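You operate a simulated robot arm through the tools that you are given. There is no shell and no other tool. Be economical: measure what you need, move in short steps, check, and stop when the job is done.

You are at the controls of a simulated two-armed robot. One attempt, no reset.

Task
Move the arched cover to the dark mat, then bring the cream tote to the check bay.
Fine: both hands on each; yellow latch down first, up again after. Where these are worked on the way, their far stop is far enough and under half their travel is too little: yellow latch.

It is judged by the outcome, as a careful person would: the job done as asked, and still so three seconds after it is handed in. It fails if anything else is knocked over, pushed out of place, dropped, spilled or broken. Lids that push on must go on centred and level and be pressed home; caps that screw on are set level and turned clockwise until they are tight.

Robot
Two 7-joint arms with two-finger parallel grippers on one trunk, on a base that drives. Base frame: it is fixed to the floor where the robot stands at the start and does not move with it; the origin is under the middle of the robot, x ahead of it, y to its left, z up. Readings come in mm, degrees, newtons and seconds.
The left shoulder is at the start at [60, 189, 1128], the right one opposite. With the tool pointing down near the work surface each hand reaches from about 100 to 660 mm from the robot's upright axis, wherever it stands, measured 20 degrees to its own side. Places, roughly: check bay [700, 0, 800]; cream tote [-1000, -500, 750]; dark mat [-1100, 400, 800]; yellow latch [500, 0, 800]. Payload 3.43 kg a hand.
The TCP of each hand is the grasp point between the finger pads, 30 mm short of the fingertips. In the tool frame z runs along the fingers and y along their closing line. The gripper opens to 94 mm. The fingers are 28 mm wide and 10 mm thick; the gripper's body (50 by 96 mm) begins 55 mm behind the TCP.
Orientation is that of the tool frame in the base frame, as a unit quaternion [w, x, y, z]. With the fingers straight down and closing along the base's y, the tool's x points along the base's -x, its y along +y and its z along -z.

Tools
- The arms move only by the tool apply_moves. It takes "left_increments", "right_increments" or both (then of equal length, played together; a hand with none holds still); each is a list of rows, each a list of 7 numbers: the shift along the tool's x, y, z in units of 100 mm (1.0 is 100 mm), then the turn, a rotation vector about the tool's x, y, z in units of 60 degrees (1.0 is 60 degrees), then the closure, from 0 (fully open) to 1 (shut). In form: [[x, y, z, ax, ay, az, grip], ...]. A call has 1 to 8 rows; each row is the pose to reach, as a shift and turn from the pose commanded when the call began, along the tool's axes at that moment. A call with a number of a shift or a turn outside -1 to 1 is refused whole. Each row takes 0.2 s and may step no farther than 50 mm and 8.6 degrees from the row before; otherwise, or with a gripper value out of range, the whole call is refused. A pose out of reach is approached as far as the arm can. The call stops where the force on the tool passes 90 N (or 10 N more than at its start, if that is more) or the arm is blocked; 0.2 s more then pass. Each finger travels about 153 mm/s and halts on what it meets, pressing with about 37 N; the grip force reading is that of the motor and also rises with nothing between the fingers. The clock runs only during rows and for 0.2 s after the last one: add rows that repeat a pose to give the fingers time. The reply holds the time, the measured pose of the TCP, the force on the tool along the base axes, the opening and the grip force, in the units named above and with some noise, with the torque about the TCP (base axes, N m) and any sound that the robot's microphone picked up, and new pictures: "views" is both (left out), scene, wrist or none (wrist: the cameras of the hands that moved).
- Cameras (640 x 400 px; columns grow to the right, rows downward): "scene" is now at [12.9, 15.4, 1672.2]; the picture's right is [0.20, -0.98, 0.00], its down [-0.77, -0.16, -0.62] and it looks along [0.61, 0.12, -0.78] (base axes); focal length 249 px, centre (320, 200). "left" rides on the left gripper at [76, -14, -102] in its tool frame; the picture's right is [0.18, 0.98, 0.00], its down [-0.75, 0.14, -0.64] and it looks along [-0.63, 0.12, 0.77] (tool axes); focal length 243 px, centre (320, 200). "right" rides on the right gripper at [76, 14, -102] in its tool frame; the picture's right is [-0.18, 0.98, 0.00], its down [-0.75, -0.14, -0.64] and it looks along [-0.63, -0.12, 0.77] (tool axes); focal length 243 px, centre (320, 200). There is no depth. A picture from a camera that has moved, and an enlarged one, comes with that camera's place and axes in the base frame and with its lens.
- raise_lower(by): slides the trunk up (or, below 0, down) by that many mm; the arms and the scene camera ride with it, the base frame stays. It gives what a move gives, with no picture.
- base_move(legs): drives the robot by 1 to 6 legs, each [ahead, left, turn to the left] in mm, mm and degrees, along the robot's own axes; the way and the turn of a leg run together, so that a leg with both is an arc; at most 1500 mm and 180 degrees a leg. The arms and the cameras ride along, it lands a little off, and it stops where it bumps. It gives what a move gives, and a new picture of the scene camera.
- pan_tilt(pan, tilt): turns the head with the scene camera to pan (to the left, within 86 degrees either way) and tilt (down, from -29 to 69), counted from straight ahead of the robot. It gives what a move gives, and a new picture of the scene camera.
- inspect(camera, box): a new picture of the part [left, top, right, bottom] of that camera's present view, enlarged. It takes no simulated time.
- finish_job(): hands the job in; it is judged then, once.

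Work in short steps. Places have to be worked out from the pictures, the camera data and where the tool is seen: move nearer, look again, correct. Check each grasp and each placing, and mend what went wrong. You have 120 turns and 260 pictures in all, those below and enlarged ones among them. Open the grippers and draw the arms clear of the work before you hand the job in, unless the task says otherwise; then end with one line.

The tools are called after "Request:" as name(argument=value, ...) on one line, values as JSON. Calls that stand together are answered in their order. apply_moves: Moves the arms, as the interface text tells. Its arguments: {"type":"object","properties":{"left_increments":{"type":"array"},"right_increments":{"type":"array"},"views":{"type":"string","enum":["both","scene","wrist","none"]}},"required":[]} The other tools are called the same way: raise_lower (by) slides the trunk up or down; base_move (legs) drives the base; pan_tilt (pan, tilt) turns the head that bears the scene camera; inspect (camera, box) takes an enlarged picture of a part of a camera's view; finish_job () hands the job in.

At the start:

```text
time: 0.0
left_tool_pos: [458.8, 223.3, 1127.0]
left_orientation: [0.0, 0.0, 1.0, 0.0]
left_ft_force: [0.8, 1.3, -0.6]
left_ft_torque: [-0.02, -0.03, 0.02]
left_width: 93.8
left_grasp_force: 0.0
right_tool_pos: [387.8, -144.6, 1150.4]
right_orientation: [0.0, 0.0, 1.0, 0.001]
right_ft_force: [-0.7, 0.6, -0.7]
right_ft_torque: [0.03, 0.0, -0.02]
right_width: 94.1
right_grasp_force: 0.1
trunk travel left (down, up): [-800.0, 190.0]
robot x, y, heading: [-0.4, -2.2, -0.1]
head pan, tilt: [11.5, 51.5]
```

scene: 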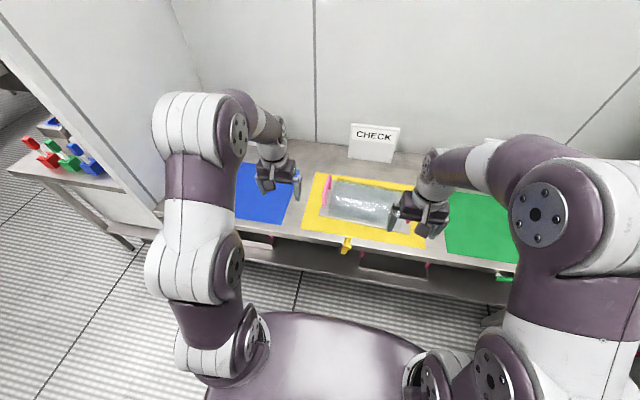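
right: 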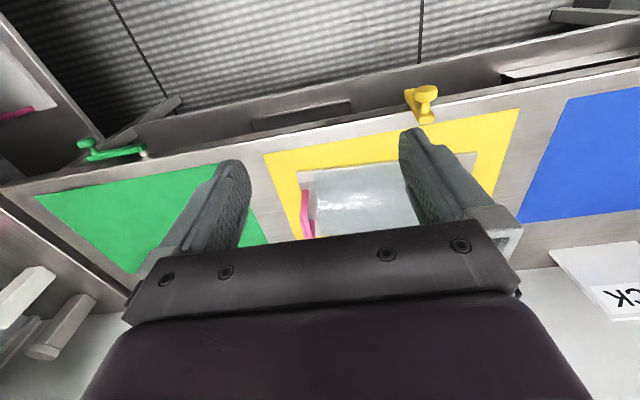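
left: 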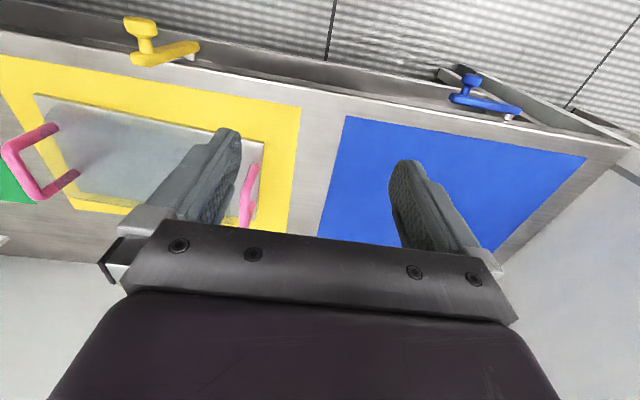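

I start with closer views of the cover, the latch and the surroundings.

Request:
inspect(camera="scene", box=[220, 110, 540, 310])

Request:
inspect(camera="left", box=[0, 0, 320, 240])

Request:
inspect(camera="right", box=[240, 60, 540, 250])

```text
2.00 times, centred on (380, 210) of scene
camera zoom: at [12.9, 15.4, 1672.2], right [0.2, -0.98, 0.0], down [-0.77, -0.16, -0.62], along [0.61, 0.12, -0.78], focal length 498 px, centre (200, 180)
```

zoom: 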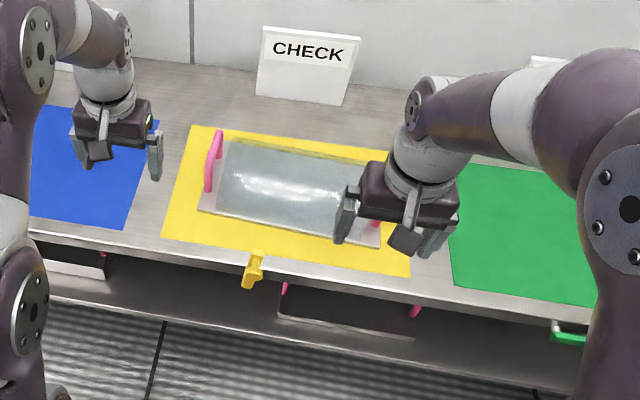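

```text
1.67 times, centred on (160, 120) of left
camera zoom: at [383.0, 209.6, 1228.6], right [-0.18, 0.98, 0.0], down [0.75, 0.14, 0.64], along [0.63, 0.12, -0.77], focal length 404 px, centre (587, 333)
```

zoom: 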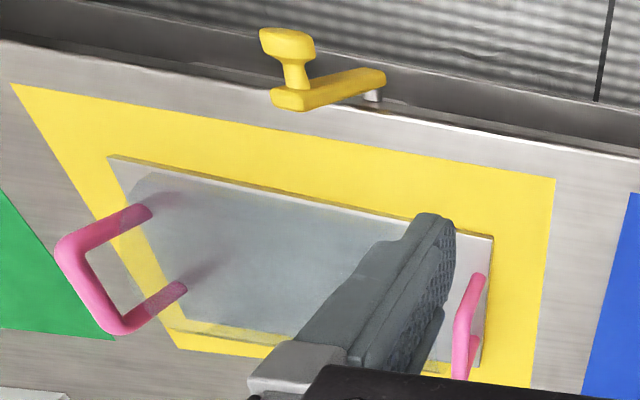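

```text
2.11 times, centred on (390, 155) of right
camera zoom: at [311.3, -129.6, 1252.4], right [0.18, 0.98, 0.0], down [0.75, -0.14, 0.64], along [0.63, -0.12, -0.77], focal length 511 px, centre (173, 295)
```

zoom: 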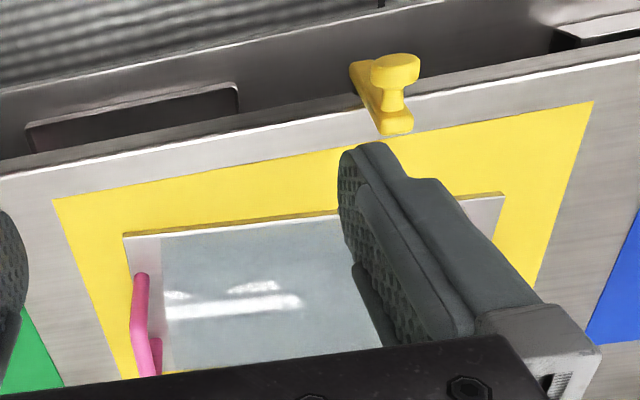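

The yellow lever seems to stand up at about (490, 10, 870), with its knob toward me. I look straight down at it with the head, then to the sides.

Request:
pan_tilt(pan=0, tilt=60)

Request:
inspect(camera="scene", box=[240, 100, 400, 200])

Request:
pan_tilt(pan=86, tilt=35)

Request:
pan_tilt(pan=-86, tilt=35)

```text
time: 0.7
left_tool_pos: [458.0, 222.2, 1126.0]
left_orientation: [-0.001, -0.001, 1.0, 0.0]
left_ft_force: [0.3, -0.3, -0.8]
left_ft_torque: [-0.02, -0.03, 0.01]
left_width: 94.0
left_grasp_force: 0.1
right_tool_pos: [386.9, -143.8, 1150.6]
right_orientation: [0.0, -0.001, 1.0, -0.001]
right_ft_force: [0.1, 1.0, 0.1]
right_ft_torque: [0.0, 0.0, 0.02]
right_width: 94.0
right_grasp_force: 0.1
trunk travel left (down, up): [-800.0, 190.0]
robot x, y, heading: [0.6, 1.3, -0.0]
head pan, tilt: [0.0, 60.0]
camera scene: at [5.4, 0.4, 1661.6], right [0.0, -1.0, 0.0], down [-0.87, 0.0, -0.5], along [0.5, 0.0, -0.87], focal length 249 px, centre (320, 200)
```

scene: 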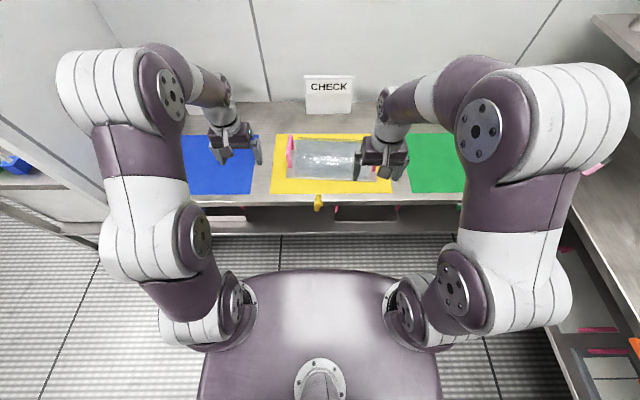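

```text
4.00 times, centred on (320, 150) of scene
camera zoom: at [5.4, 0.4, 1661.6], right [0.0, -1.0, 0.0], down [-0.87, 0.0, -0.5], along [0.5, 0.0, -0.87], focal length 997 px, centre (320, 400)
```

zoom: 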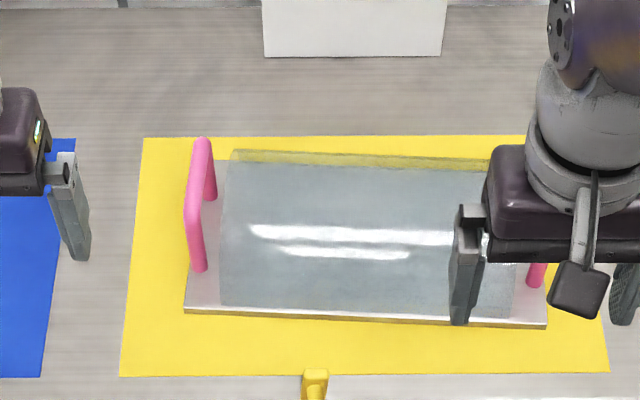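

```text
time: 2.3
left_tool_pos: [458.4, 223.7, 1126.4]
left_orientation: [0.0, 0.001, 1.0, 0.0]
left_ft_force: [0.2, 0.0, 0.2]
left_ft_torque: [0.03, 0.02, 0.01]
left_width: 94.2
left_grasp_force: 0.1
right_tool_pos: [387.2, -142.8, 1150.3]
right_orientation: [0.0, 0.001, 1.0, 0.0]
right_ft_force: [-0.2, 0.2, -0.2]
right_ft_torque: [0.02, -0.01, 0.03]
right_width: 93.9
right_grasp_force: 0.2
trunk travel left (down, up): [-800.0, 190.0]
robot x, y, heading: [0.4, -2.1, 0.2]
head pan, tilt: [85.9, 35.0]
camera scene: at [-55.0, 88.2, 1695.9], right [1.0, -0.07, 0.0], down [-0.04, -0.57, -0.82], along [0.06, 0.82, -0.57], focal length 249 px, centre (320, 200)
```

scene: 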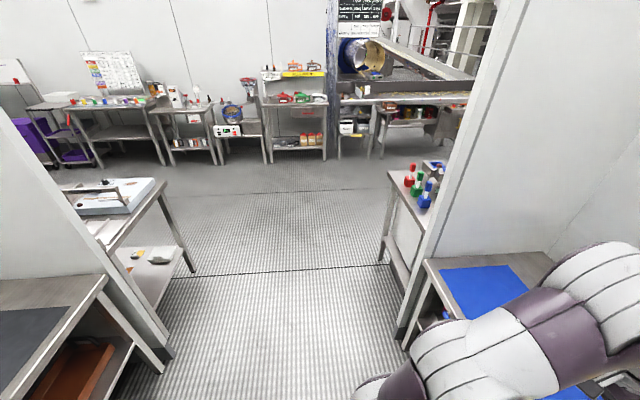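

```text
time: 4.9
left_tool_pos: [458.0, 222.4, 1126.9]
left_orientation: [0.0, -0.001, 1.0, -0.001]
left_ft_force: [-0.5, 1.1, 0.8]
left_ft_torque: [-0.02, 0.0, 0.01]
left_width: 93.9
left_grasp_force: 0.0
right_tool_pos: [387.3, -143.2, 1151.3]
right_orientation: [0.0, 0.0, 1.0, 0.0]
right_ft_force: [0.5, -0.3, -0.6]
right_ft_torque: [0.03, 0.04, 0.01]
right_width: 94.0
right_grasp_force: 0.1
trunk travel left (down, up): [-800.0, 190.0]
robot x, y, heading: [-1.2, -0.9, 0.2]
head pan, tilt: [-85.9, 35.0]
camera scene: at [-55.0, -87.5, 1695.9], right [-1.0, -0.07, 0.0], down [-0.04, 0.57, -0.82], along [0.06, -0.82, -0.57], focal length 249 px, centre (320, 200)
```

scene: 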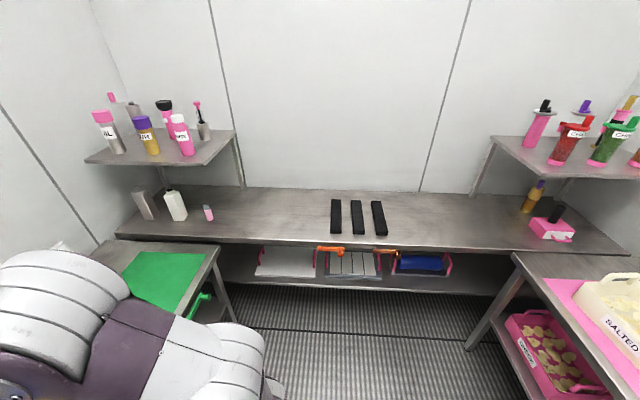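

Surroundings: dark mat back-left, a "SALTED" tub on a pink mat back-right. Now I bring the left wrist camera to look closely at the latch, moving the right hand out of the way.

Request:
apply_moves(left_increments=[[0.2, -0.4, 0.2, 0, 0, 0, 0], [0.4, -0.8, 0.4, 0, 0, 0, 0], [0.7, -1.0, 0.8, 0, 0, 0, 0]], right_increments=[[0, -0.45, 0, 0, 0, 0, 0], [0, -0.9, 0, 0, 0, 0, 0], [0, -1.0, 0, 0, 0, 0, 0]], views="none")

Request:
apply_moves(left_increments=[[0.1, -0.4, 0.2, 0, 0, 0, 0], [0.1, -0.8, 0.5, 0, 0, 0, 0], [0.1, -1.0, 0.7, 0, 0, 0, 0]], views="wrist")

Request:
pan_tilt(pan=0, tilt=60)

```text
refused: row 3 steps farther than a row can; nothing moved
```

```text
time: 5.7
left_tool_pos: [446.4, 123.0, 1057.0]
left_orientation: [0.0, 0.0, 1.0, 0.0]
left_ft_force: [0.0, 0.7, -0.1]
left_ft_torque: [-0.04, -0.02, 0.06]
left_width: 93.8
left_grasp_force: 0.1
right_tool_pos: [387.0, -144.3, 1149.5]
right_orientation: [0.0, 0.0, 1.0, -0.001]
right_ft_force: [-0.4, -0.4, -0.2]
right_ft_torque: [-0.02, 0.01, 0.02]
right_width: 93.9
right_grasp_force: 0.1
trunk travel left (down, up): [-800.0, 190.0]
robot x, y, heading: [-2.1, 2.1, -0.1]
head pan, tilt: [-85.9, 35.0]
camera left: at [372.0, 108.5, 1159.0], right [-0.18, 0.98, 0.0], down [0.75, 0.14, 0.64], along [0.63, 0.12, -0.77], focal length 243 px, centre (320, 200)
```

left: 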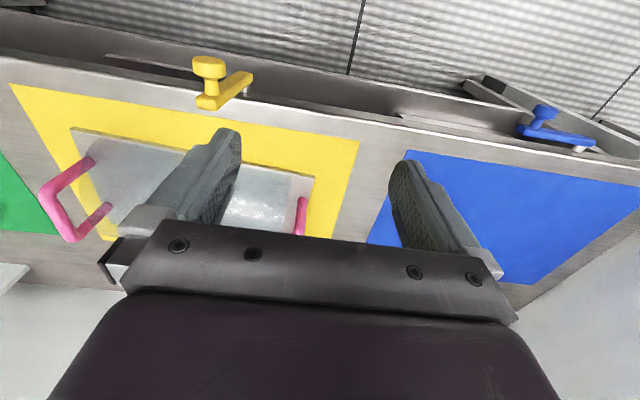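

```text
time: 7.3
left_tool_pos: [447.0, 122.0, 1057.6]
left_orientation: [0.0, 0.0, 1.0, 0.0]
left_ft_force: [0.3, 0.1, -0.3]
left_ft_torque: [-0.01, 0.0, 0.02]
left_width: 93.8
left_grasp_force: 0.1
right_tool_pos: [386.9, -144.2, 1150.3]
right_orientation: [0.0, 0.0, 1.0, 0.001]
right_ft_force: [-0.2, -0.6, 0.8]
right_ft_torque: [-0.01, -0.01, 0.02]
right_width: 93.9
right_grasp_force: 0.1
trunk travel left (down, up): [-800.0, 190.0]
robot x, y, heading: [-0.9, 4.1, 0.0]
head pan, tilt: [0.0, 60.0]
camera scene: at [5.5, 0.2, 1661.6], right [0.0, -1.0, 0.0], down [-0.87, 0.0, -0.5], along [0.5, 0.0, -0.87], focal length 249 px, centre (320, 200)
```

scene: 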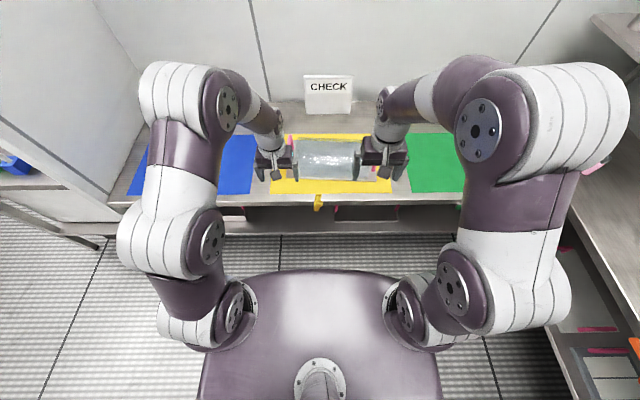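

I carry the left hand back and lower so the latch sits mid-picture, and shift the right hand outward.

Request:
apply_moves(left_increments=[[0.4, -0.2, 0.15, 0, 0, 0, 0.5], [0.75, -0.45, 0.3, 0, 0, 0, 1], [1.0, -0.7, 0.55, 0, 0, 0, 1], [1.0, -0.8, 0.9, 0, 0, 0, 1]], right_increments=[[0, -0.45, 0, 0, 0, 0, 0], [0, -0.9, 0, 0, 0, 0, 0], [0, -1.0, 0, 0, 0, 0, 0], [0, -1.0, 0, 0, 0, 0, 0]], views="wrist")

Request:
inspect(camera="left", box=[160, 0, 480, 200])

```text
time: 8.3
left_tool_pos: [348.2, 43.3, 965.5]
left_orientation: [0.001, 0.0, 1.0, 0.001]
left_ft_force: [-0.1, -0.4, 0.8]
left_ft_torque: [0.02, -0.02, 0.03]
left_width: 0.0
left_grasp_force: 32.8
right_tool_pos: [386.8, -243.4, 1148.4]
right_orientation: [-0.001, 0.0, 1.0, 0.0]
right_ft_force: [0.2, 0.2, -1.0]
right_ft_torque: [0.02, 0.03, 0.0]
right_width: 94.1
right_grasp_force: 0.0
trunk travel left (down, up): [-800.0, 190.0]
robot x, y, heading: [-0.4, -0.9, 0.1]
head pan, tilt: [0.0, 60.0]
camera right: at [310.9, -229.9, 1250.8], right [0.18, 0.98, 0.0], down [0.75, -0.14, 0.64], along [0.63, -0.12, -0.77], focal length 243 px, centre (320, 200)
camera left: at [273.2, 30.1, 1068.2], right [-0.18, 0.98, 0.0], down [0.75, 0.14, 0.64], along [0.63, 0.12, -0.77], focal length 243 px, centre (320, 200)
```

right: 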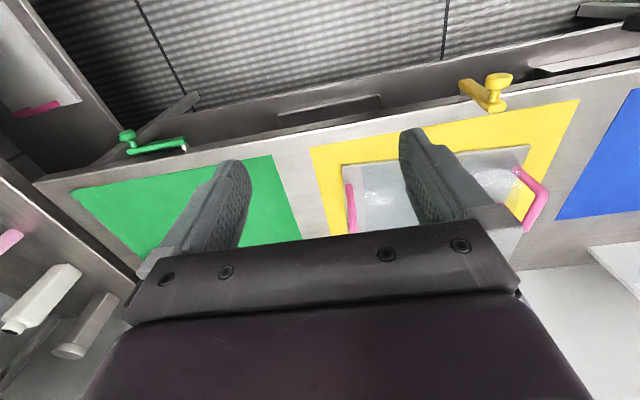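
left: 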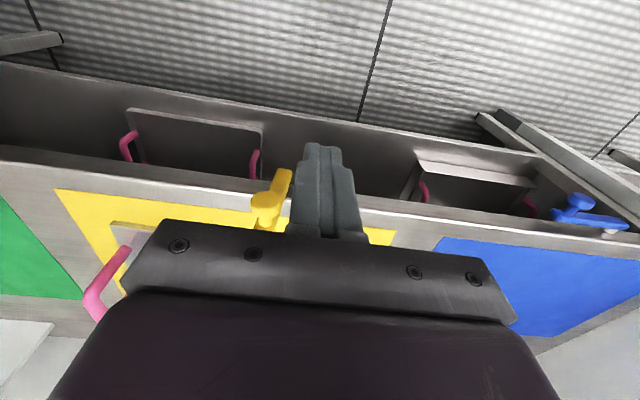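

```text
2.00 times, centred on (320, 100) of left
camera zoom: at [273.2, 30.1, 1068.2], right [-0.18, 0.98, 0.0], down [0.75, 0.14, 0.64], along [0.63, 0.12, -0.77], focal length 485 px, centre (320, 400)
```

zoom: 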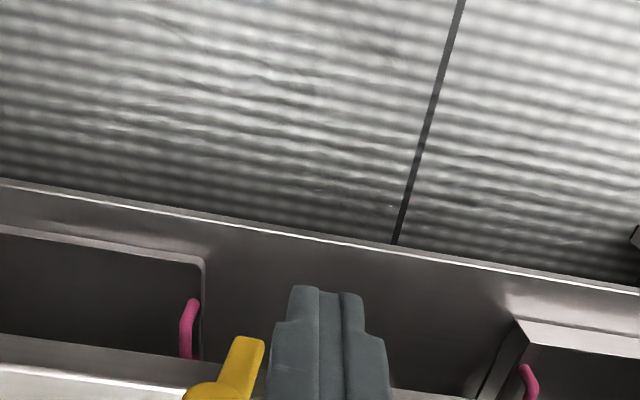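

I zoom the scene camera and right wrist camera on the latch to understand its pivot.

Request:
inspect(camera="scene", box=[290, 170, 370, 220])

Request:
inspect(camera="right", box=[430, 50, 550, 125])

```text
8.00 times, centred on (330, 195) of scene
camera zoom: at [6.7, -0.5, 1661.6], right [0.0, -1.0, 0.0], down [-0.87, 0.0, -0.5], along [0.5, 0.0, -0.87], focal length 1993 px, centre (240, 240)
```

zoom: 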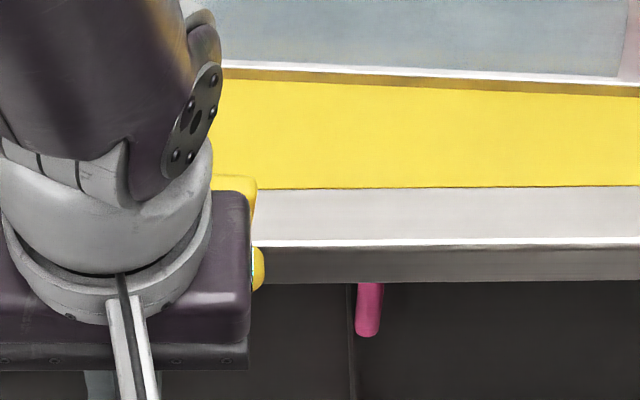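

```text
5.33 times, centred on (490, 88) of right
camera zoom: at [310.9, -229.9, 1250.8], right [0.18, 0.98, 0.0], down [0.75, -0.14, 0.64], along [0.63, -0.12, -0.77], focal length 1294 px, centre (-587, 800)
```

zoom: 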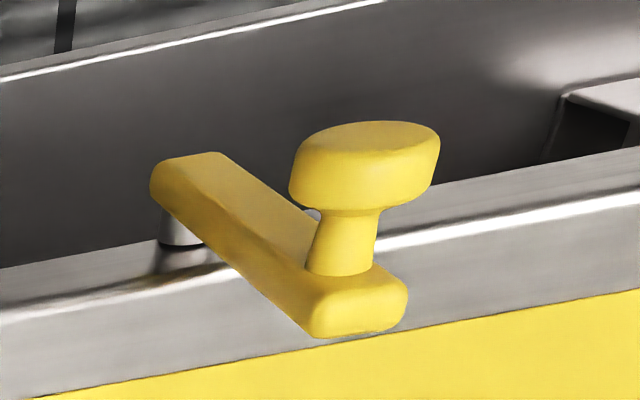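

The latch pivots on a shaft along x at about y 12, z 770; the knob sits at about (449, 3, 876). I hover the open left gripper above the knob.

Request:
apply_moves(left_increments=[[-0.3, -0.1, -0.1, 0, 0, 0, 0.5], [-0.7, -0.25, -0.1, 0, 0, 0, 0.1], [-1.0, -0.4, -0.1, 0, 0, 0, 0], [-1.0, -0.4, -0.1, 0, 0, 0, 0]], views="both")

Request:
inspect(camera="right", box=[400, 20, 640, 170])

```text
time: 9.3
left_tool_pos: [451.1, 3.3, 974.4]
left_orientation: [0.0, 0.001, 1.0, 0.0]
left_ft_force: [0.3, 0.4, 0.3]
left_ft_torque: [-0.01, -0.03, 0.03]
left_width: 94.0
left_grasp_force: 0.1
right_tool_pos: [385.2, -243.1, 1149.7]
right_orientation: [0.0, 0.0, 1.0, 0.0]
right_ft_force: [1.2, 0.4, -0.4]
right_ft_torque: [0.04, -0.01, -0.01]
right_width: 94.2
right_grasp_force: 0.1
trunk travel left (down, up): [-800.0, 190.0]
robot x, y, heading: [1.1, 0.3, 0.1]
head pan, tilt: [0.0, 60.0]
camera scene: at [4.9, 0.5, 1661.6], right [0.0, -1.0, 0.0], down [-0.87, 0.0, -0.5], along [0.5, 0.0, -0.87], focal length 249 px, centre (320, 200)
camera left: at [376.4, -9.4, 1077.8], right [-0.18, 0.98, 0.0], down [0.75, 0.14, 0.64], along [0.63, 0.12, -0.77], focal length 243 px, centre (320, 200)
```

scene: 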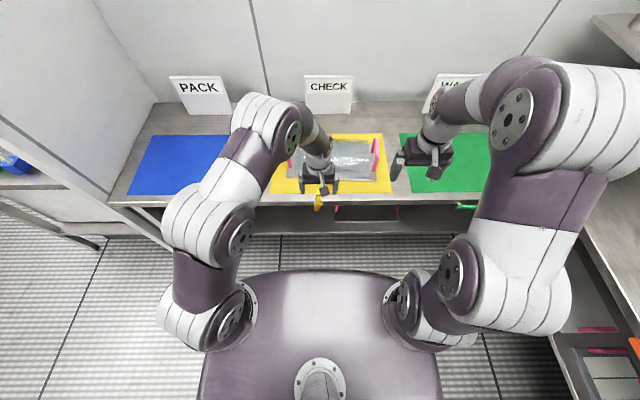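
left: 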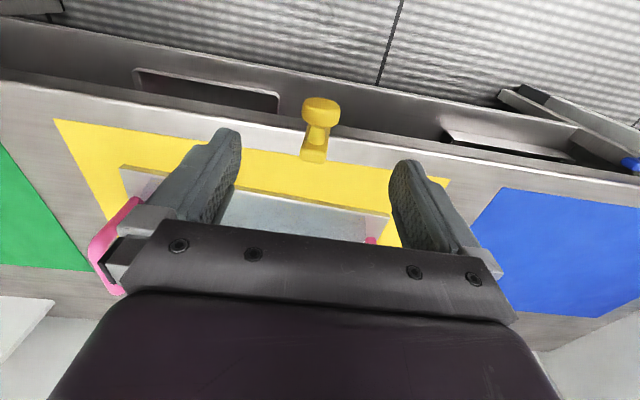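

```text
2.67 times, centred on (520, 95) of right
camera zoom: at [309.6, -228.9, 1251.3], right [0.18, 0.98, 0.0], down [0.75, -0.14, 0.64], along [0.63, -0.12, -0.77], focal length 647 px, centre (-213, 480)
```

zoom: 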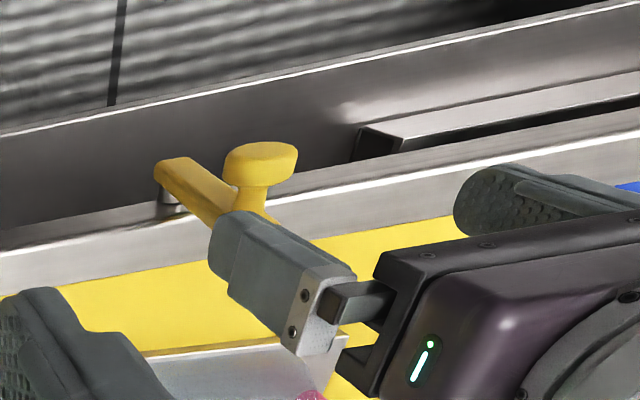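

Knob reads at (446, 5, ~875); the fingers straddle it. I descend around it and close gently.

Request:
apply_moves(left_increments=[[0.02, 0.01, 0.4, 0, 0, 0, 0], [0.02, 0.01, 0.8, 0, 0, 0, 0], [0.02, 0.01, 0.97, 0, 0, 0, 0.0], [0.02, 0.01, 0.97, 0, 0, 0, 1], [0.02, 0.01, 0.97, 0, 0, 0, 1]], views="wrist")

Request:
inspect(camera="right", box=[400, 20, 640, 170])

```text
time: 10.5
left_tool_pos: [448.7, 5.6, 878.5]
left_orientation: [0.001, 0.001, 1.0, 0.0]
left_ft_force: [-4.0, -15.8, -5.4]
left_ft_torque: [-0.41, -0.48, -0.29]
left_width: 30.7
left_grasp_force: 45.5
right_tool_pos: [384.6, -246.0, 1148.6]
right_orientation: [0.0, 0.0, 1.0, 0.001]
right_ft_force: [0.1, 0.1, -0.8]
right_ft_torque: [0.02, 0.0, -0.03]
right_width: 93.9
right_grasp_force: 0.0
trunk travel left (down, up): [-800.0, 190.0]
robot x, y, heading: [-0.1, 1.2, -0.3]
head pan, tilt: [0.0, 60.0]
camera left: at [372.5, -8.5, 980.4], right [-0.18, 0.98, 0.0], down [0.75, 0.14, 0.64], along [0.63, 0.12, -0.77], focal length 243 px, centre (320, 200)
```

left: 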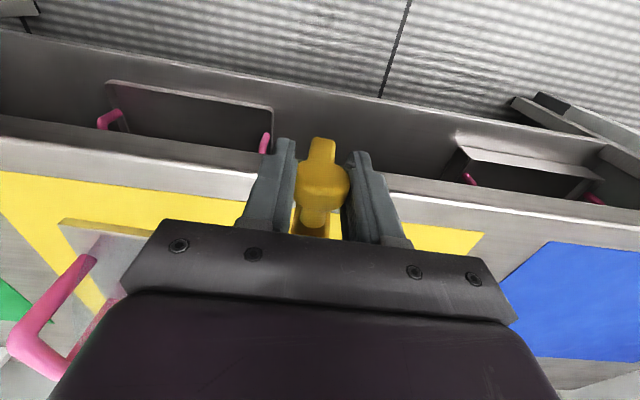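

```text
2.67 times, centred on (520, 95) of right
camera zoom: at [309.8, -231.2, 1250.7], right [0.18, 0.98, 0.0], down [0.75, -0.14, 0.64], along [0.63, -0.12, -0.77], focal length 647 px, centre (-213, 480)
```

zoom: 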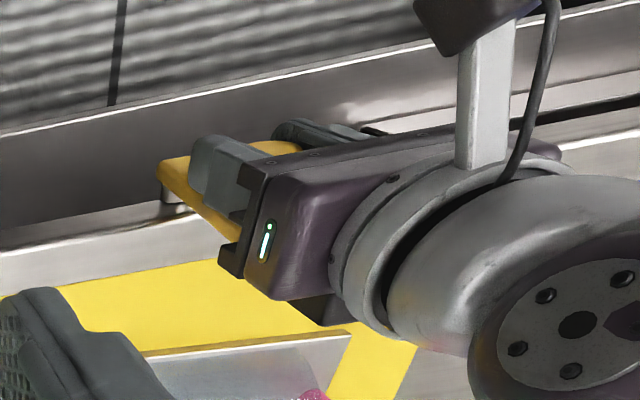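

Gripped (31 mm). I try the arc a little toward −y (pivot ≈ y 15, z 775, radius ≈ 103) and read the forces.

Request:
apply_moves(left_increments=[[0.02, -0.09, 0.98, 0, 0, 0, 1], [0.02, -0.19, 1.0, 0, 0, 0, 1]], views="none")

```text
refused: row 1 steps farther than a row can; nothing moved
```

Offsets restart each call, so I resend relative to the present pose.

Request:
apply_moves(left_increments=[[0, -0.1, 0.01, 0, 0, 0, 1], [0, -0.2, 0.03, 0, 0, 0, 1], [0, -0.2, 0.03, 0, 0, 0, 1]], views="none")

```text
time: 11.3
left_tool_pos: [448.3, -14.5, 874.7]
left_orientation: [0.0, 0.0, 1.0, -0.001]
left_ft_force: [5.7, 1.5, 3.4]
left_ft_torque: [0.24, 0.46, 0.18]
left_width: 31.4
left_grasp_force: 44.7
right_tool_pos: [387.5, -241.9, 1148.6]
right_orientation: [-0.002, 0.0, 1.0, -0.001]
right_ft_force: [-0.3, -0.3, 0.0]
right_ft_torque: [0.0, 0.01, 0.03]
right_width: 93.8
right_grasp_force: 0.1
trunk travel left (down, up): [-800.0, 190.0]
robot x, y, heading: [1.6, -0.8, -0.0]
head pan, tilt: [0.0, 60.0]
```

The lever moves freely toward −y. I continue the arc to about 64° with light forces expected.

Request:
apply_moves(left_increments=[[0, -0.18, 0.072, 0, 0, 0, 1], [0, -0.362, 0.193, 0, 0, 0, 1], [0, -0.513, 0.35, 0, 0, 0, 1], [0, -0.628, 0.534, 0, 0, 0, 1]], views="none")

Request:
inspect(camera="right", box=[320, 0, 640, 200])

```text
time: 12.3
left_tool_pos: [448.5, -77.9, 823.1]
left_orientation: [-0.001, 0.0, 1.0, 0.0]
left_ft_force: [4.0, 7.7, 0.9]
left_ft_torque: [0.58, 0.2, -0.02]
left_width: 30.6
left_grasp_force: 44.8
right_tool_pos: [385.6, -242.5, 1148.8]
right_orientation: [-0.001, 0.0, 1.0, 0.0]
right_ft_force: [-0.7, -0.7, -0.1]
right_ft_torque: [0.01, 0.03, -0.01]
right_width: 93.9
right_grasp_force: 0.1
trunk travel left (down, up): [-800.0, 190.0]
robot x, y, heading: [0.9, -0.3, -0.0]
head pan, tilt: [0.0, 60.0]
```

```text
2.00 times, centred on (480, 100) of right
camera zoom: at [310.4, -228.4, 1251.2], right [0.18, 0.98, 0.0], down [0.75, -0.14, 0.64], along [0.63, -0.12, -0.77], focal length 485 px, centre (0, 400)
```

zoom: 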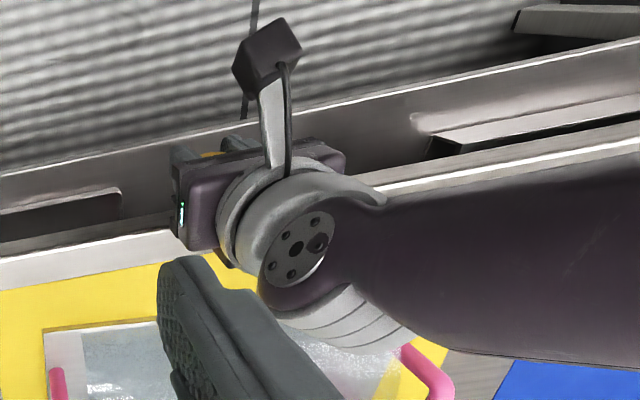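

Lever followed. I continue to about 112°, expecting a stop to show as force.

Request:
apply_moves(left_increments=[[0, -0.074, 0.204, 0, 0, 0, 1], [0, -0.104, 0.42, 0, 0, 0, 1], [0, -0.089, 0.637, 0, 0, 0, 1], [0, -0.029, 0.846, 0, 0, 0, 1]], views="wrist")

```text
time: 13.3
left_tool_pos: [448.7, -91.8, 744.6]
left_orientation: [0.009, 0.002, 1.0, -0.003]
left_ft_force: [-9.5, -42.6, 50.5]
left_ft_torque: [1.22, -1.21, -0.11]
left_width: 31.4
left_grasp_force: 44.4
right_tool_pos: [381.0, -251.0, 1149.4]
right_orientation: [0.002, 0.001, 1.0, 0.002]
right_ft_force: [0.2, -0.5, -0.3]
right_ft_torque: [0.03, 0.03, -0.03]
right_width: 94.1
right_grasp_force: 0.0
trunk travel left (down, up): [-800.0, 190.0]
robot x, y, heading: [-0.5, -2.1, -0.1]
head pan, tilt: [0.0, 60.0]
camera left: at [371.8, -104.0, 845.4], right [-0.18, 0.98, -0.01], down [0.74, 0.14, 0.65], along [0.64, 0.11, -0.76], focal length 243 px, centre (320, 200)
```

left: 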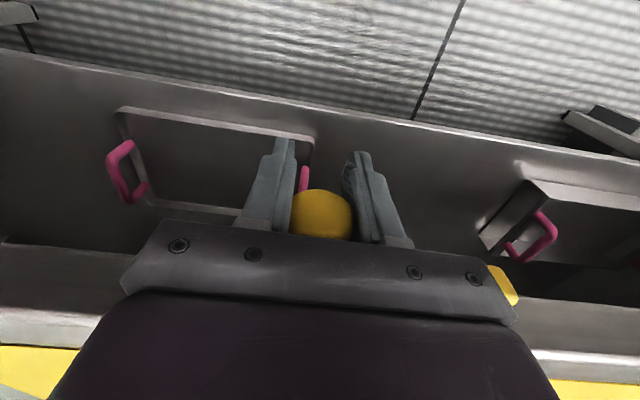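

Force jumped to ~65 N near 105°: likely the far stop. I relax a bit, open, and lift away to look.

Request:
apply_moves(left_increments=[[0, -0.03, -0.05, 0, 0, 0, 1], [0, -0.03, -0.05, 0, 0, 0, 0.3], [0, -0.03, -0.05, 0, 0, 0, 0], [0, -0.03, -0.5, 0, 0, 0, 0], [0, -0.03, -0.95, 0, 0, 0, 0]], views="wrist")

Request:
inspect(camera="right", box=[360, 0, 600, 150])

```text
time: 14.5
left_tool_pos: [447.3, -84.0, 835.2]
left_orientation: [-0.001, 0.001, 1.0, 0.001]
left_ft_force: [0.1, -0.1, -0.4]
left_ft_torque: [0.04, -0.01, -0.02]
left_width: 94.0
left_grasp_force: 0.2
right_tool_pos: [384.5, -244.2, 1149.9]
right_orientation: [0.0, 0.001, 1.0, 0.0]
right_ft_force: [-0.3, -1.1, 0.8]
right_ft_torque: [-0.01, 0.0, -0.04]
right_width: 94.0
right_grasp_force: 0.1
trunk travel left (down, up): [-800.0, 190.0]
robot x, y, heading: [-3.2, -0.2, 0.2]
head pan, tilt: [0.0, 60.0]
camera left: at [372.0, -97.6, 937.1], right [-0.18, 0.98, 0.0], down [0.75, 0.14, 0.64], along [0.63, 0.12, -0.77], focal length 243 px, centre (320, 200)
```

left: 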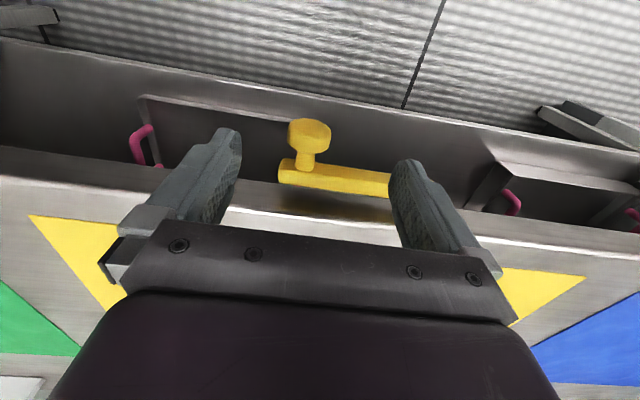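

```text
2.67 times, centred on (480, 75) of right
camera zoom: at [308.8, -229.3, 1251.3], right [0.18, 0.98, 0.0], down [0.75, -0.14, 0.64], along [0.63, -0.12, -0.77], focal length 647 px, centre (-107, 533)
```

zoom: 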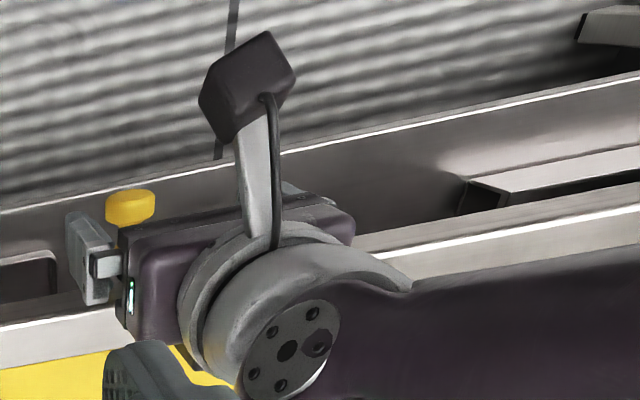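

The lever now lies horizontal at its stop, like the other latches: down. I raise the left hand clear and swing it out left for a clean view of the cover.

Request:
apply_moves(left_increments=[[0, 0, -0.45, 0, 0, 0, 0], [0, 0.1, -0.9, 0, 0, 0, 0], [0, 0.5, -1.0, 0, 0, 0, 0], [0, 0.95, -1.0, 0, 0, 0, 0]], views="none")

Request:
apply_moves(left_increments=[[0, 0.3, -0.35, 0, 0, 0, 0], [0, 0.6, -0.7, 0, 0, 0, 0], [0, 0.95, -1.0, 0, 0, 0, 0], [0, 1.0, -1.0, 0, 0, 0, 0]], views="none")

Request:
apply_moves(left_increments=[[0, 0.45, 0, 0, 0, 0, 0], [0, 0.9, 0, 0, 0, 0, 0]], views="both")

Request:
inspect(camera="scene", box=[250, 110, 410, 210])

```text
time: 15.5
left_tool_pos: [446.9, 8.6, 934.0]
left_orientation: [0.0, 0.0, 1.0, -0.001]
left_ft_force: [-0.1, 0.2, -0.5]
left_ft_torque: [-0.01, 0.0, -0.04]
left_width: 94.1
left_grasp_force: 0.1
right_tool_pos: [385.3, -241.0, 1149.1]
right_orientation: [0.0, 0.0, 1.0, -0.001]
right_ft_force: [0.2, 0.1, -0.1]
right_ft_torque: [-0.02, -0.01, -0.01]
right_width: 94.4
right_grasp_force: 0.1
trunk travel left (down, up): [-800.0, 190.0]
robot x, y, heading: [-1.0, -1.4, -0.2]
head pan, tilt: [0.0, 60.0]
```

```text
time: 16.5
left_tool_pos: [445.7, 109.4, 1031.8]
left_orientation: [0.0, 0.0, 1.0, 0.0]
left_ft_force: [0.1, -0.3, 0.6]
left_ft_torque: [0.0, 0.0, -0.03]
left_width: 93.9
left_grasp_force: 0.1
right_tool_pos: [385.3, -243.1, 1148.3]
right_orientation: [0.0, 0.0, 1.0, 0.0]
right_ft_force: [-0.8, -0.2, -0.1]
right_ft_torque: [0.04, 0.0, -0.02]
right_width: 94.0
right_grasp_force: 0.0
trunk travel left (down, up): [-800.0, 190.0]
robot x, y, heading: [1.2, -3.7, 0.0]
head pan, tilt: [0.0, 60.0]
```

```text
time: 17.1
left_tool_pos: [447.8, 200.8, 1029.9]
left_orientation: [0.0, 0.001, 1.0, -0.001]
left_ft_force: [-0.2, 0.9, 0.0]
left_ft_torque: [0.01, 0.01, 0.03]
left_width: 93.9
left_grasp_force: 0.1
right_tool_pos: [384.7, -242.1, 1151.0]
right_orientation: [0.0, 0.0, 1.0, -0.001]
right_ft_force: [0.5, 0.9, 0.1]
right_ft_torque: [-0.01, 0.01, -0.01]
right_width: 93.8
right_grasp_force: 0.1
trunk travel left (down, up): [-800.0, 190.0]
robot x, y, heading: [0.9, -3.3, 0.1]
head pan, tilt: [0.0, 60.0]
camera scene: at [5.6, 2.1, 1661.6], right [0.0, -1.0, 0.0], down [-0.87, 0.0, -0.5], along [0.5, 0.0, -0.87], focal length 249 px, centre (320, 200)
camera left: at [371.8, 187.3, 1133.1], right [-0.18, 0.98, 0.0], down [0.75, 0.14, 0.64], along [0.63, 0.12, -0.77], focal length 243 px, centre (320, 200)
```

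scene: 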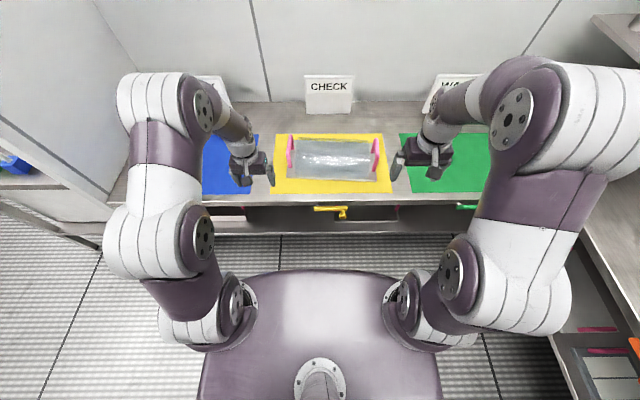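
left: 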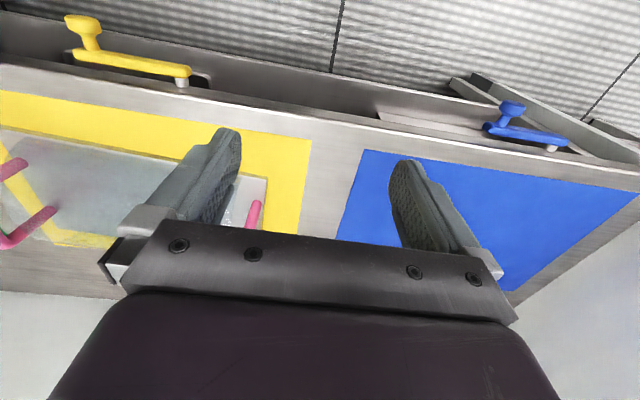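

```text
4.00 times, centred on (330, 160) of scene
camera zoom: at [5.6, 2.1, 1661.6], right [0.0, -1.0, 0.0], down [-0.87, 0.0, -0.5], along [0.5, 0.0, -0.87], focal length 997 px, centre (280, 360)
```

zoom: 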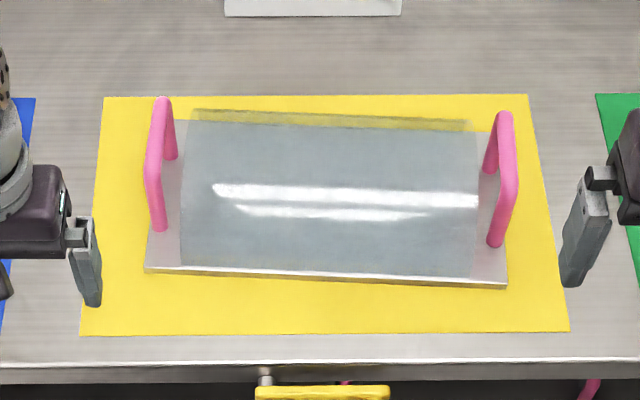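

The cover lies turned about −3.6°, handle bars near (704, 127, 880) and (683, −227, 880). I drive ~110 mm forward with that small turn so both are in reach and squared with the robot.

Request:
base_move(legs=[[110, -12, -3.6]])

Request:
inspect(camera="scene", box=[240, 110, 400, 210])

```text
time: 18.3
left_tool_pos: [565.3, 154.2, 1031.0]
left_orientation: [-0.001, 0.032, 0.999, 0.001]
left_ft_force: [0.1, -0.3, 0.7]
left_ft_torque: [0.01, 0.01, -0.02]
left_width: 94.0
left_grasp_force: 0.1
right_tool_pos: [477.7, -283.4, 1149.3]
right_orientation: [0.0, 0.032, 0.999, 0.0]
right_ft_force: [0.2, 0.1, 0.0]
right_ft_torque: [0.01, -0.05, 0.01]
right_width: 93.9
right_grasp_force: 0.0
trunk travel left (down, up): [-800.0, 190.0]
robot x, y, heading: [109.8, -15.6, -3.7]
head pan, tilt: [0.0, 60.0]
camera scene: at [112.4, -15.2, 1661.6], right [-0.06, -1.0, 0.0], down [-0.86, 0.06, -0.5], along [0.5, -0.03, -0.87], focal length 249 px, centre (320, 200)
```

scene: 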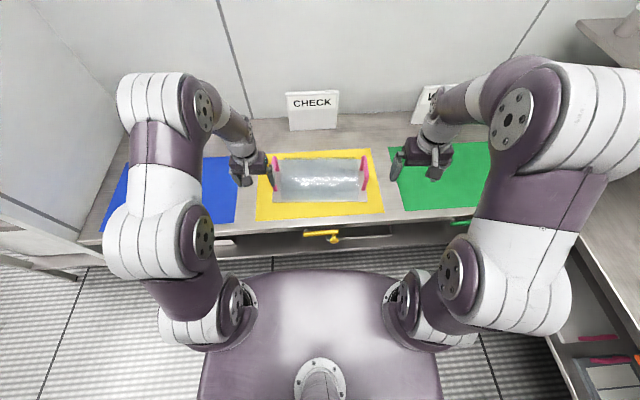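

```text
4.00 times, centred on (320, 160) of scene
camera zoom: at [112.4, -15.2, 1661.6], right [-0.06, -1.0, 0.0], down [-0.86, 0.06, -0.5], along [0.5, -0.03, -0.87], focal length 997 px, centre (320, 360)
```

zoom: 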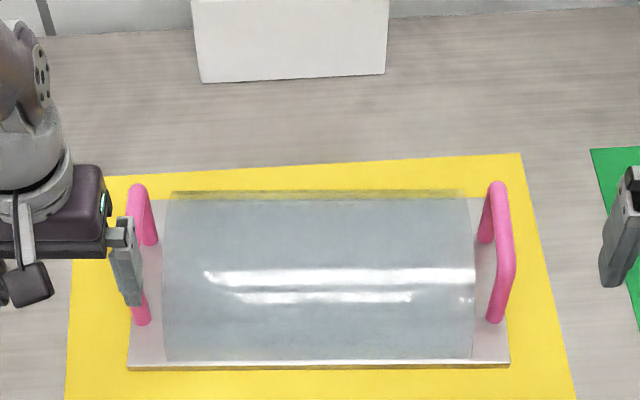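

In robot-aligned axes the bars are at x′ 587, y′ +179/−175, tops z ≈ 892. I bring both open hands to hover above them in two steps.

Request:
apply_moves(left_increments=[[-0.33, -0.06, 0.1, 0, 0, 0, 0], [-0.66, -0.13, 0.2, 0, 0, 0, 0], [-1.0, -0.2, 0.3, 0, 0, 0, 0]], right_increments=[[-0.33, 0.12, 0.3, 0, 0, 0, 0], [-0.66, 0.24, 0.6, 0, 0, 0, 0], [-1.0, 0.34, 0.9, 0, 0, 0, 0]], views="none")

Request:
apply_moves(left_increments=[[-0.2, 0, 0.1, 0, 0, 0, 0], [-0.43, 0.0, 0.2, 0, 0, 0, 0], [-0.43, 0, 0.4, 0, 0, 0, 0]], right_increments=[[-0.34, 0.12, 0.3, 0, 0, 0, 0], [-0.68, 0.24, 0.6, 0, 0, 0, 0], [-1.0, 0.34, 0.9, 0, 0, 0, 0]], views="both")

Request:
inspect(camera="scene", box=[240, 110, 400, 210])

```text
time: 19.1
left_tool_pos: [666.2, 127.0, 997.0]
left_orientation: [-0.001, 0.032, 0.999, 0.0]
left_ft_force: [0.2, -0.2, -0.6]
left_ft_torque: [0.0, 0.05, -0.02]
left_width: 94.0
left_grasp_force: 0.1
right_tool_pos: [576.9, -251.7, 1054.2]
right_orientation: [-0.001, 0.033, 0.999, 0.0]
right_ft_force: [1.1, -0.1, -0.8]
right_ft_torque: [0.0, 0.04, -0.02]
right_width: 94.1
right_grasp_force: 0.1
trunk travel left (down, up): [-800.0, 190.0]
robot x, y, heading: [108.5, -14.1, -3.6]
head pan, tilt: [0.0, 60.0]
```

```text
time: 19.9
left_tool_pos: [705.9, 126.3, 957.8]
left_orientation: [0.0, 0.033, 0.999, 0.0]
left_ft_force: [0.8, -0.2, 0.2]
left_ft_torque: [0.02, 0.0, -0.03]
left_width: 94.1
left_grasp_force: 0.0
right_tool_pos: [679.2, -225.4, 965.0]
right_orientation: [0.0, 0.033, 0.999, 0.0]
right_ft_force: [0.3, -0.7, -0.8]
right_ft_torque: [0.0, 0.03, -0.01]
right_width: 94.0
right_grasp_force: 0.1
trunk travel left (down, up): [-800.0, 190.0]
robot x, y, heading: [108.9, -13.7, -3.6]
head pan, tilt: [0.0, 60.0]
camera scene: at [113.5, -15.3, 1661.7], right [-0.06, -1.0, 0.0], down [-0.86, 0.06, -0.5], along [0.5, -0.03, -0.87], focal length 249 px, centre (320, 200)
camera right: at [605.3, -206.3, 1067.7], right [0.25, 0.97, 0.0], down [0.74, -0.19, 0.64], along [0.62, -0.16, -0.77], focal length 243 px, centre (320, 200)
camera left: at [630.5, 117.8, 1061.2], right [-0.12, 0.99, 0.0], down [0.76, 0.09, 0.64], along [0.64, 0.08, -0.77], focal length 243 px, centre (320, 200)
```

scene: 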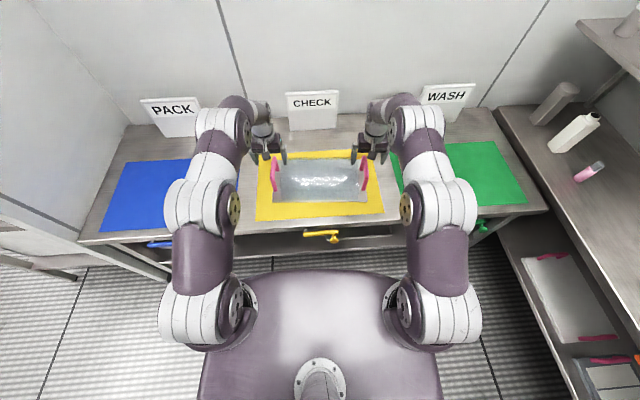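
right: 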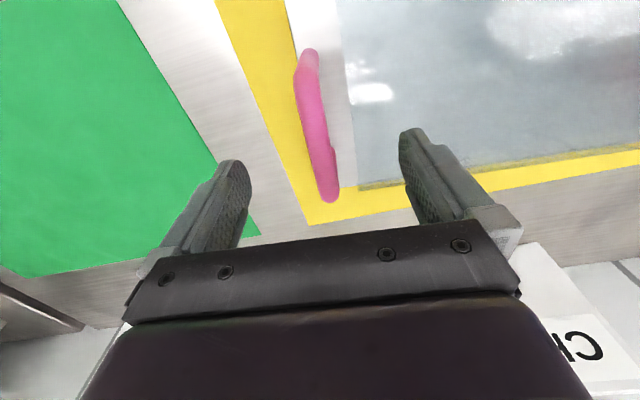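
left: 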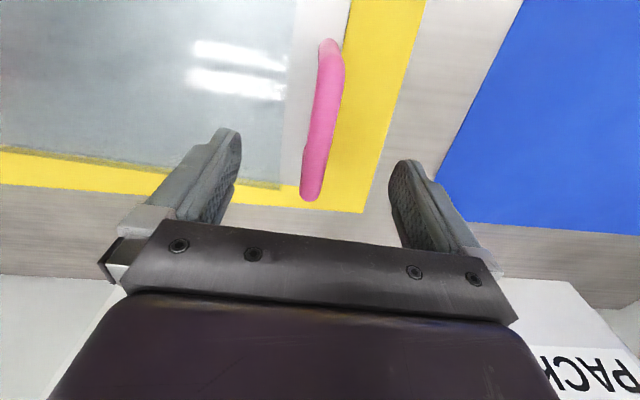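

```text
4.00 times, centred on (320, 160) of scene
camera zoom: at [113.5, -15.3, 1661.7], right [-0.06, -1.0, 0.0], down [-0.86, 0.06, -0.5], along [0.5, -0.03, -0.87], focal length 997 px, centre (320, 360)
```

zoom: 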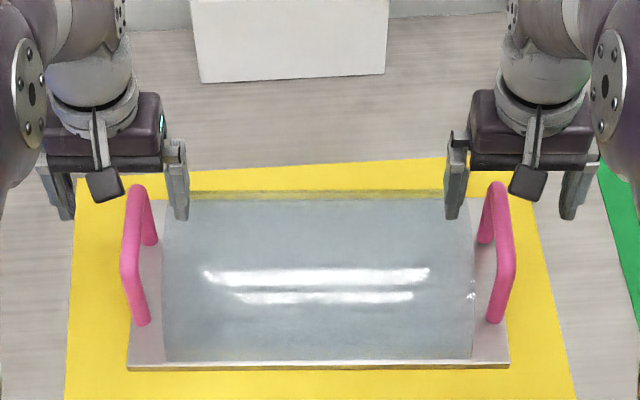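

Both hands are well over the bars (errors ~2 mm). To stay clear of the arch I narrow the fingers to ~30 mm, then descend to z ≈ 890.

Request:
apply_moves(left_increments=[[0.03, 0.015, 0.1, 0, 0, 0, 0.68], [0.03, 0.015, 0.2, 0, 0, 0, 0.68], [0.03, 0.015, 0.3, 0, 0, 0, 0.68]], right_increments=[[0.03, -0.02, 0.1, 0, 0, 0, 0.68], [0.03, -0.02, 0.2, 0, 0, 0, 0.68], [0.03, -0.02, 0.37, 0, 0, 0, 0.68]], views="both")

Request:
inspect(camera="scene", box=[240, 110, 400, 210])

```text
time: 20.7
left_tool_pos: [704.5, 128.3, 930.4]
left_orientation: [-0.002, 0.032, 0.999, 0.0]
left_ft_force: [0.7, 0.8, -0.2]
left_ft_torque: [0.01, -0.03, 0.03]
left_width: 30.1
left_grasp_force: 0.1
right_tool_pos: [677.9, -227.1, 929.6]
right_orientation: [0.0, 0.032, 0.999, 0.0]
right_ft_force: [-1.0, -0.1, 0.3]
right_ft_torque: [0.0, 0.01, -0.02]
right_width: 30.2
right_grasp_force: 0.0
trunk travel left (down, up): [-800.0, 190.0]
robot x, y, heading: [107.1, -15.9, -3.9]
head pan, tilt: [0.0, 60.0]
camera scene: at [113.7, -15.7, 1661.6], right [-0.06, -1.0, 0.0], down [-0.86, 0.06, -0.5], along [0.5, -0.03, -0.87], focal length 249 px, centre (320, 200)
camera right: at [603.3, -209.2, 1031.9], right [0.25, 0.97, 0.0], down [0.74, -0.19, 0.64], along [0.62, -0.16, -0.77], focal length 243 px, centre (320, 200)
camera left: at [628.9, 118.8, 1032.6], right [-0.12, 0.99, 0.0], down [0.76, 0.09, 0.64], along [0.64, 0.08, -0.77], focal length 243 px, centre (320, 200)
```

scene: 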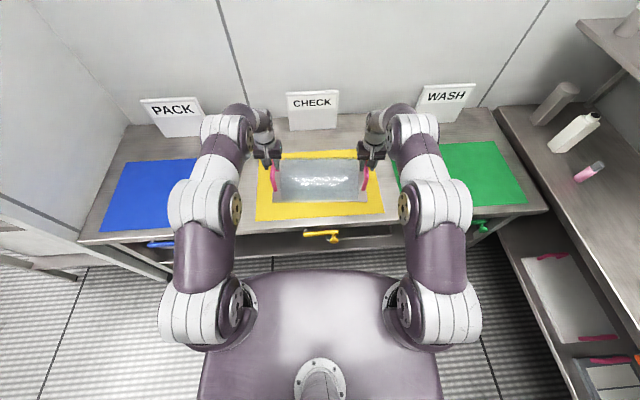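
right: 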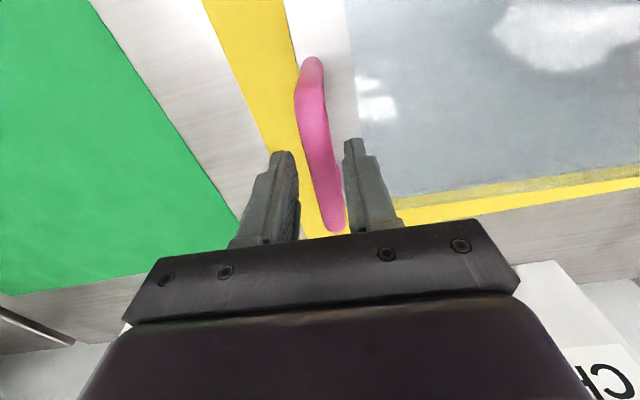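
left: 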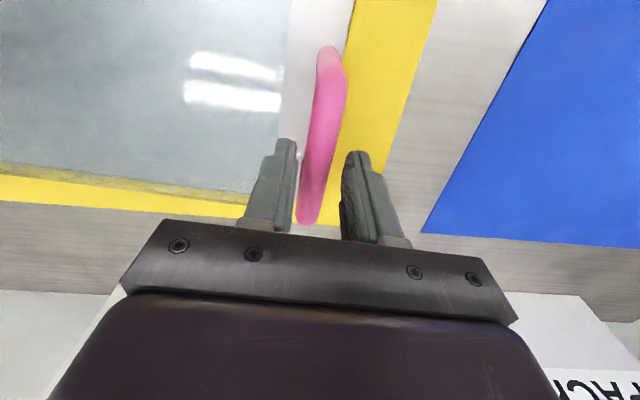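

```text
4.00 times, centred on (320, 160) of scene
camera zoom: at [113.7, -15.7, 1661.6], right [-0.06, -1.0, 0.0], down [-0.86, 0.06, -0.5], along [0.5, -0.03, -0.87], focal length 997 px, centre (320, 360)
```

zoom: 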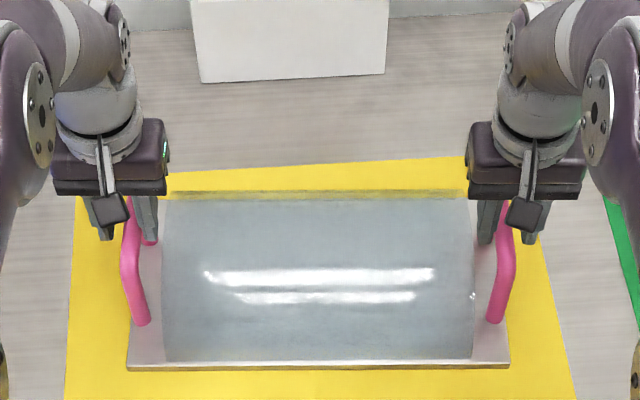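

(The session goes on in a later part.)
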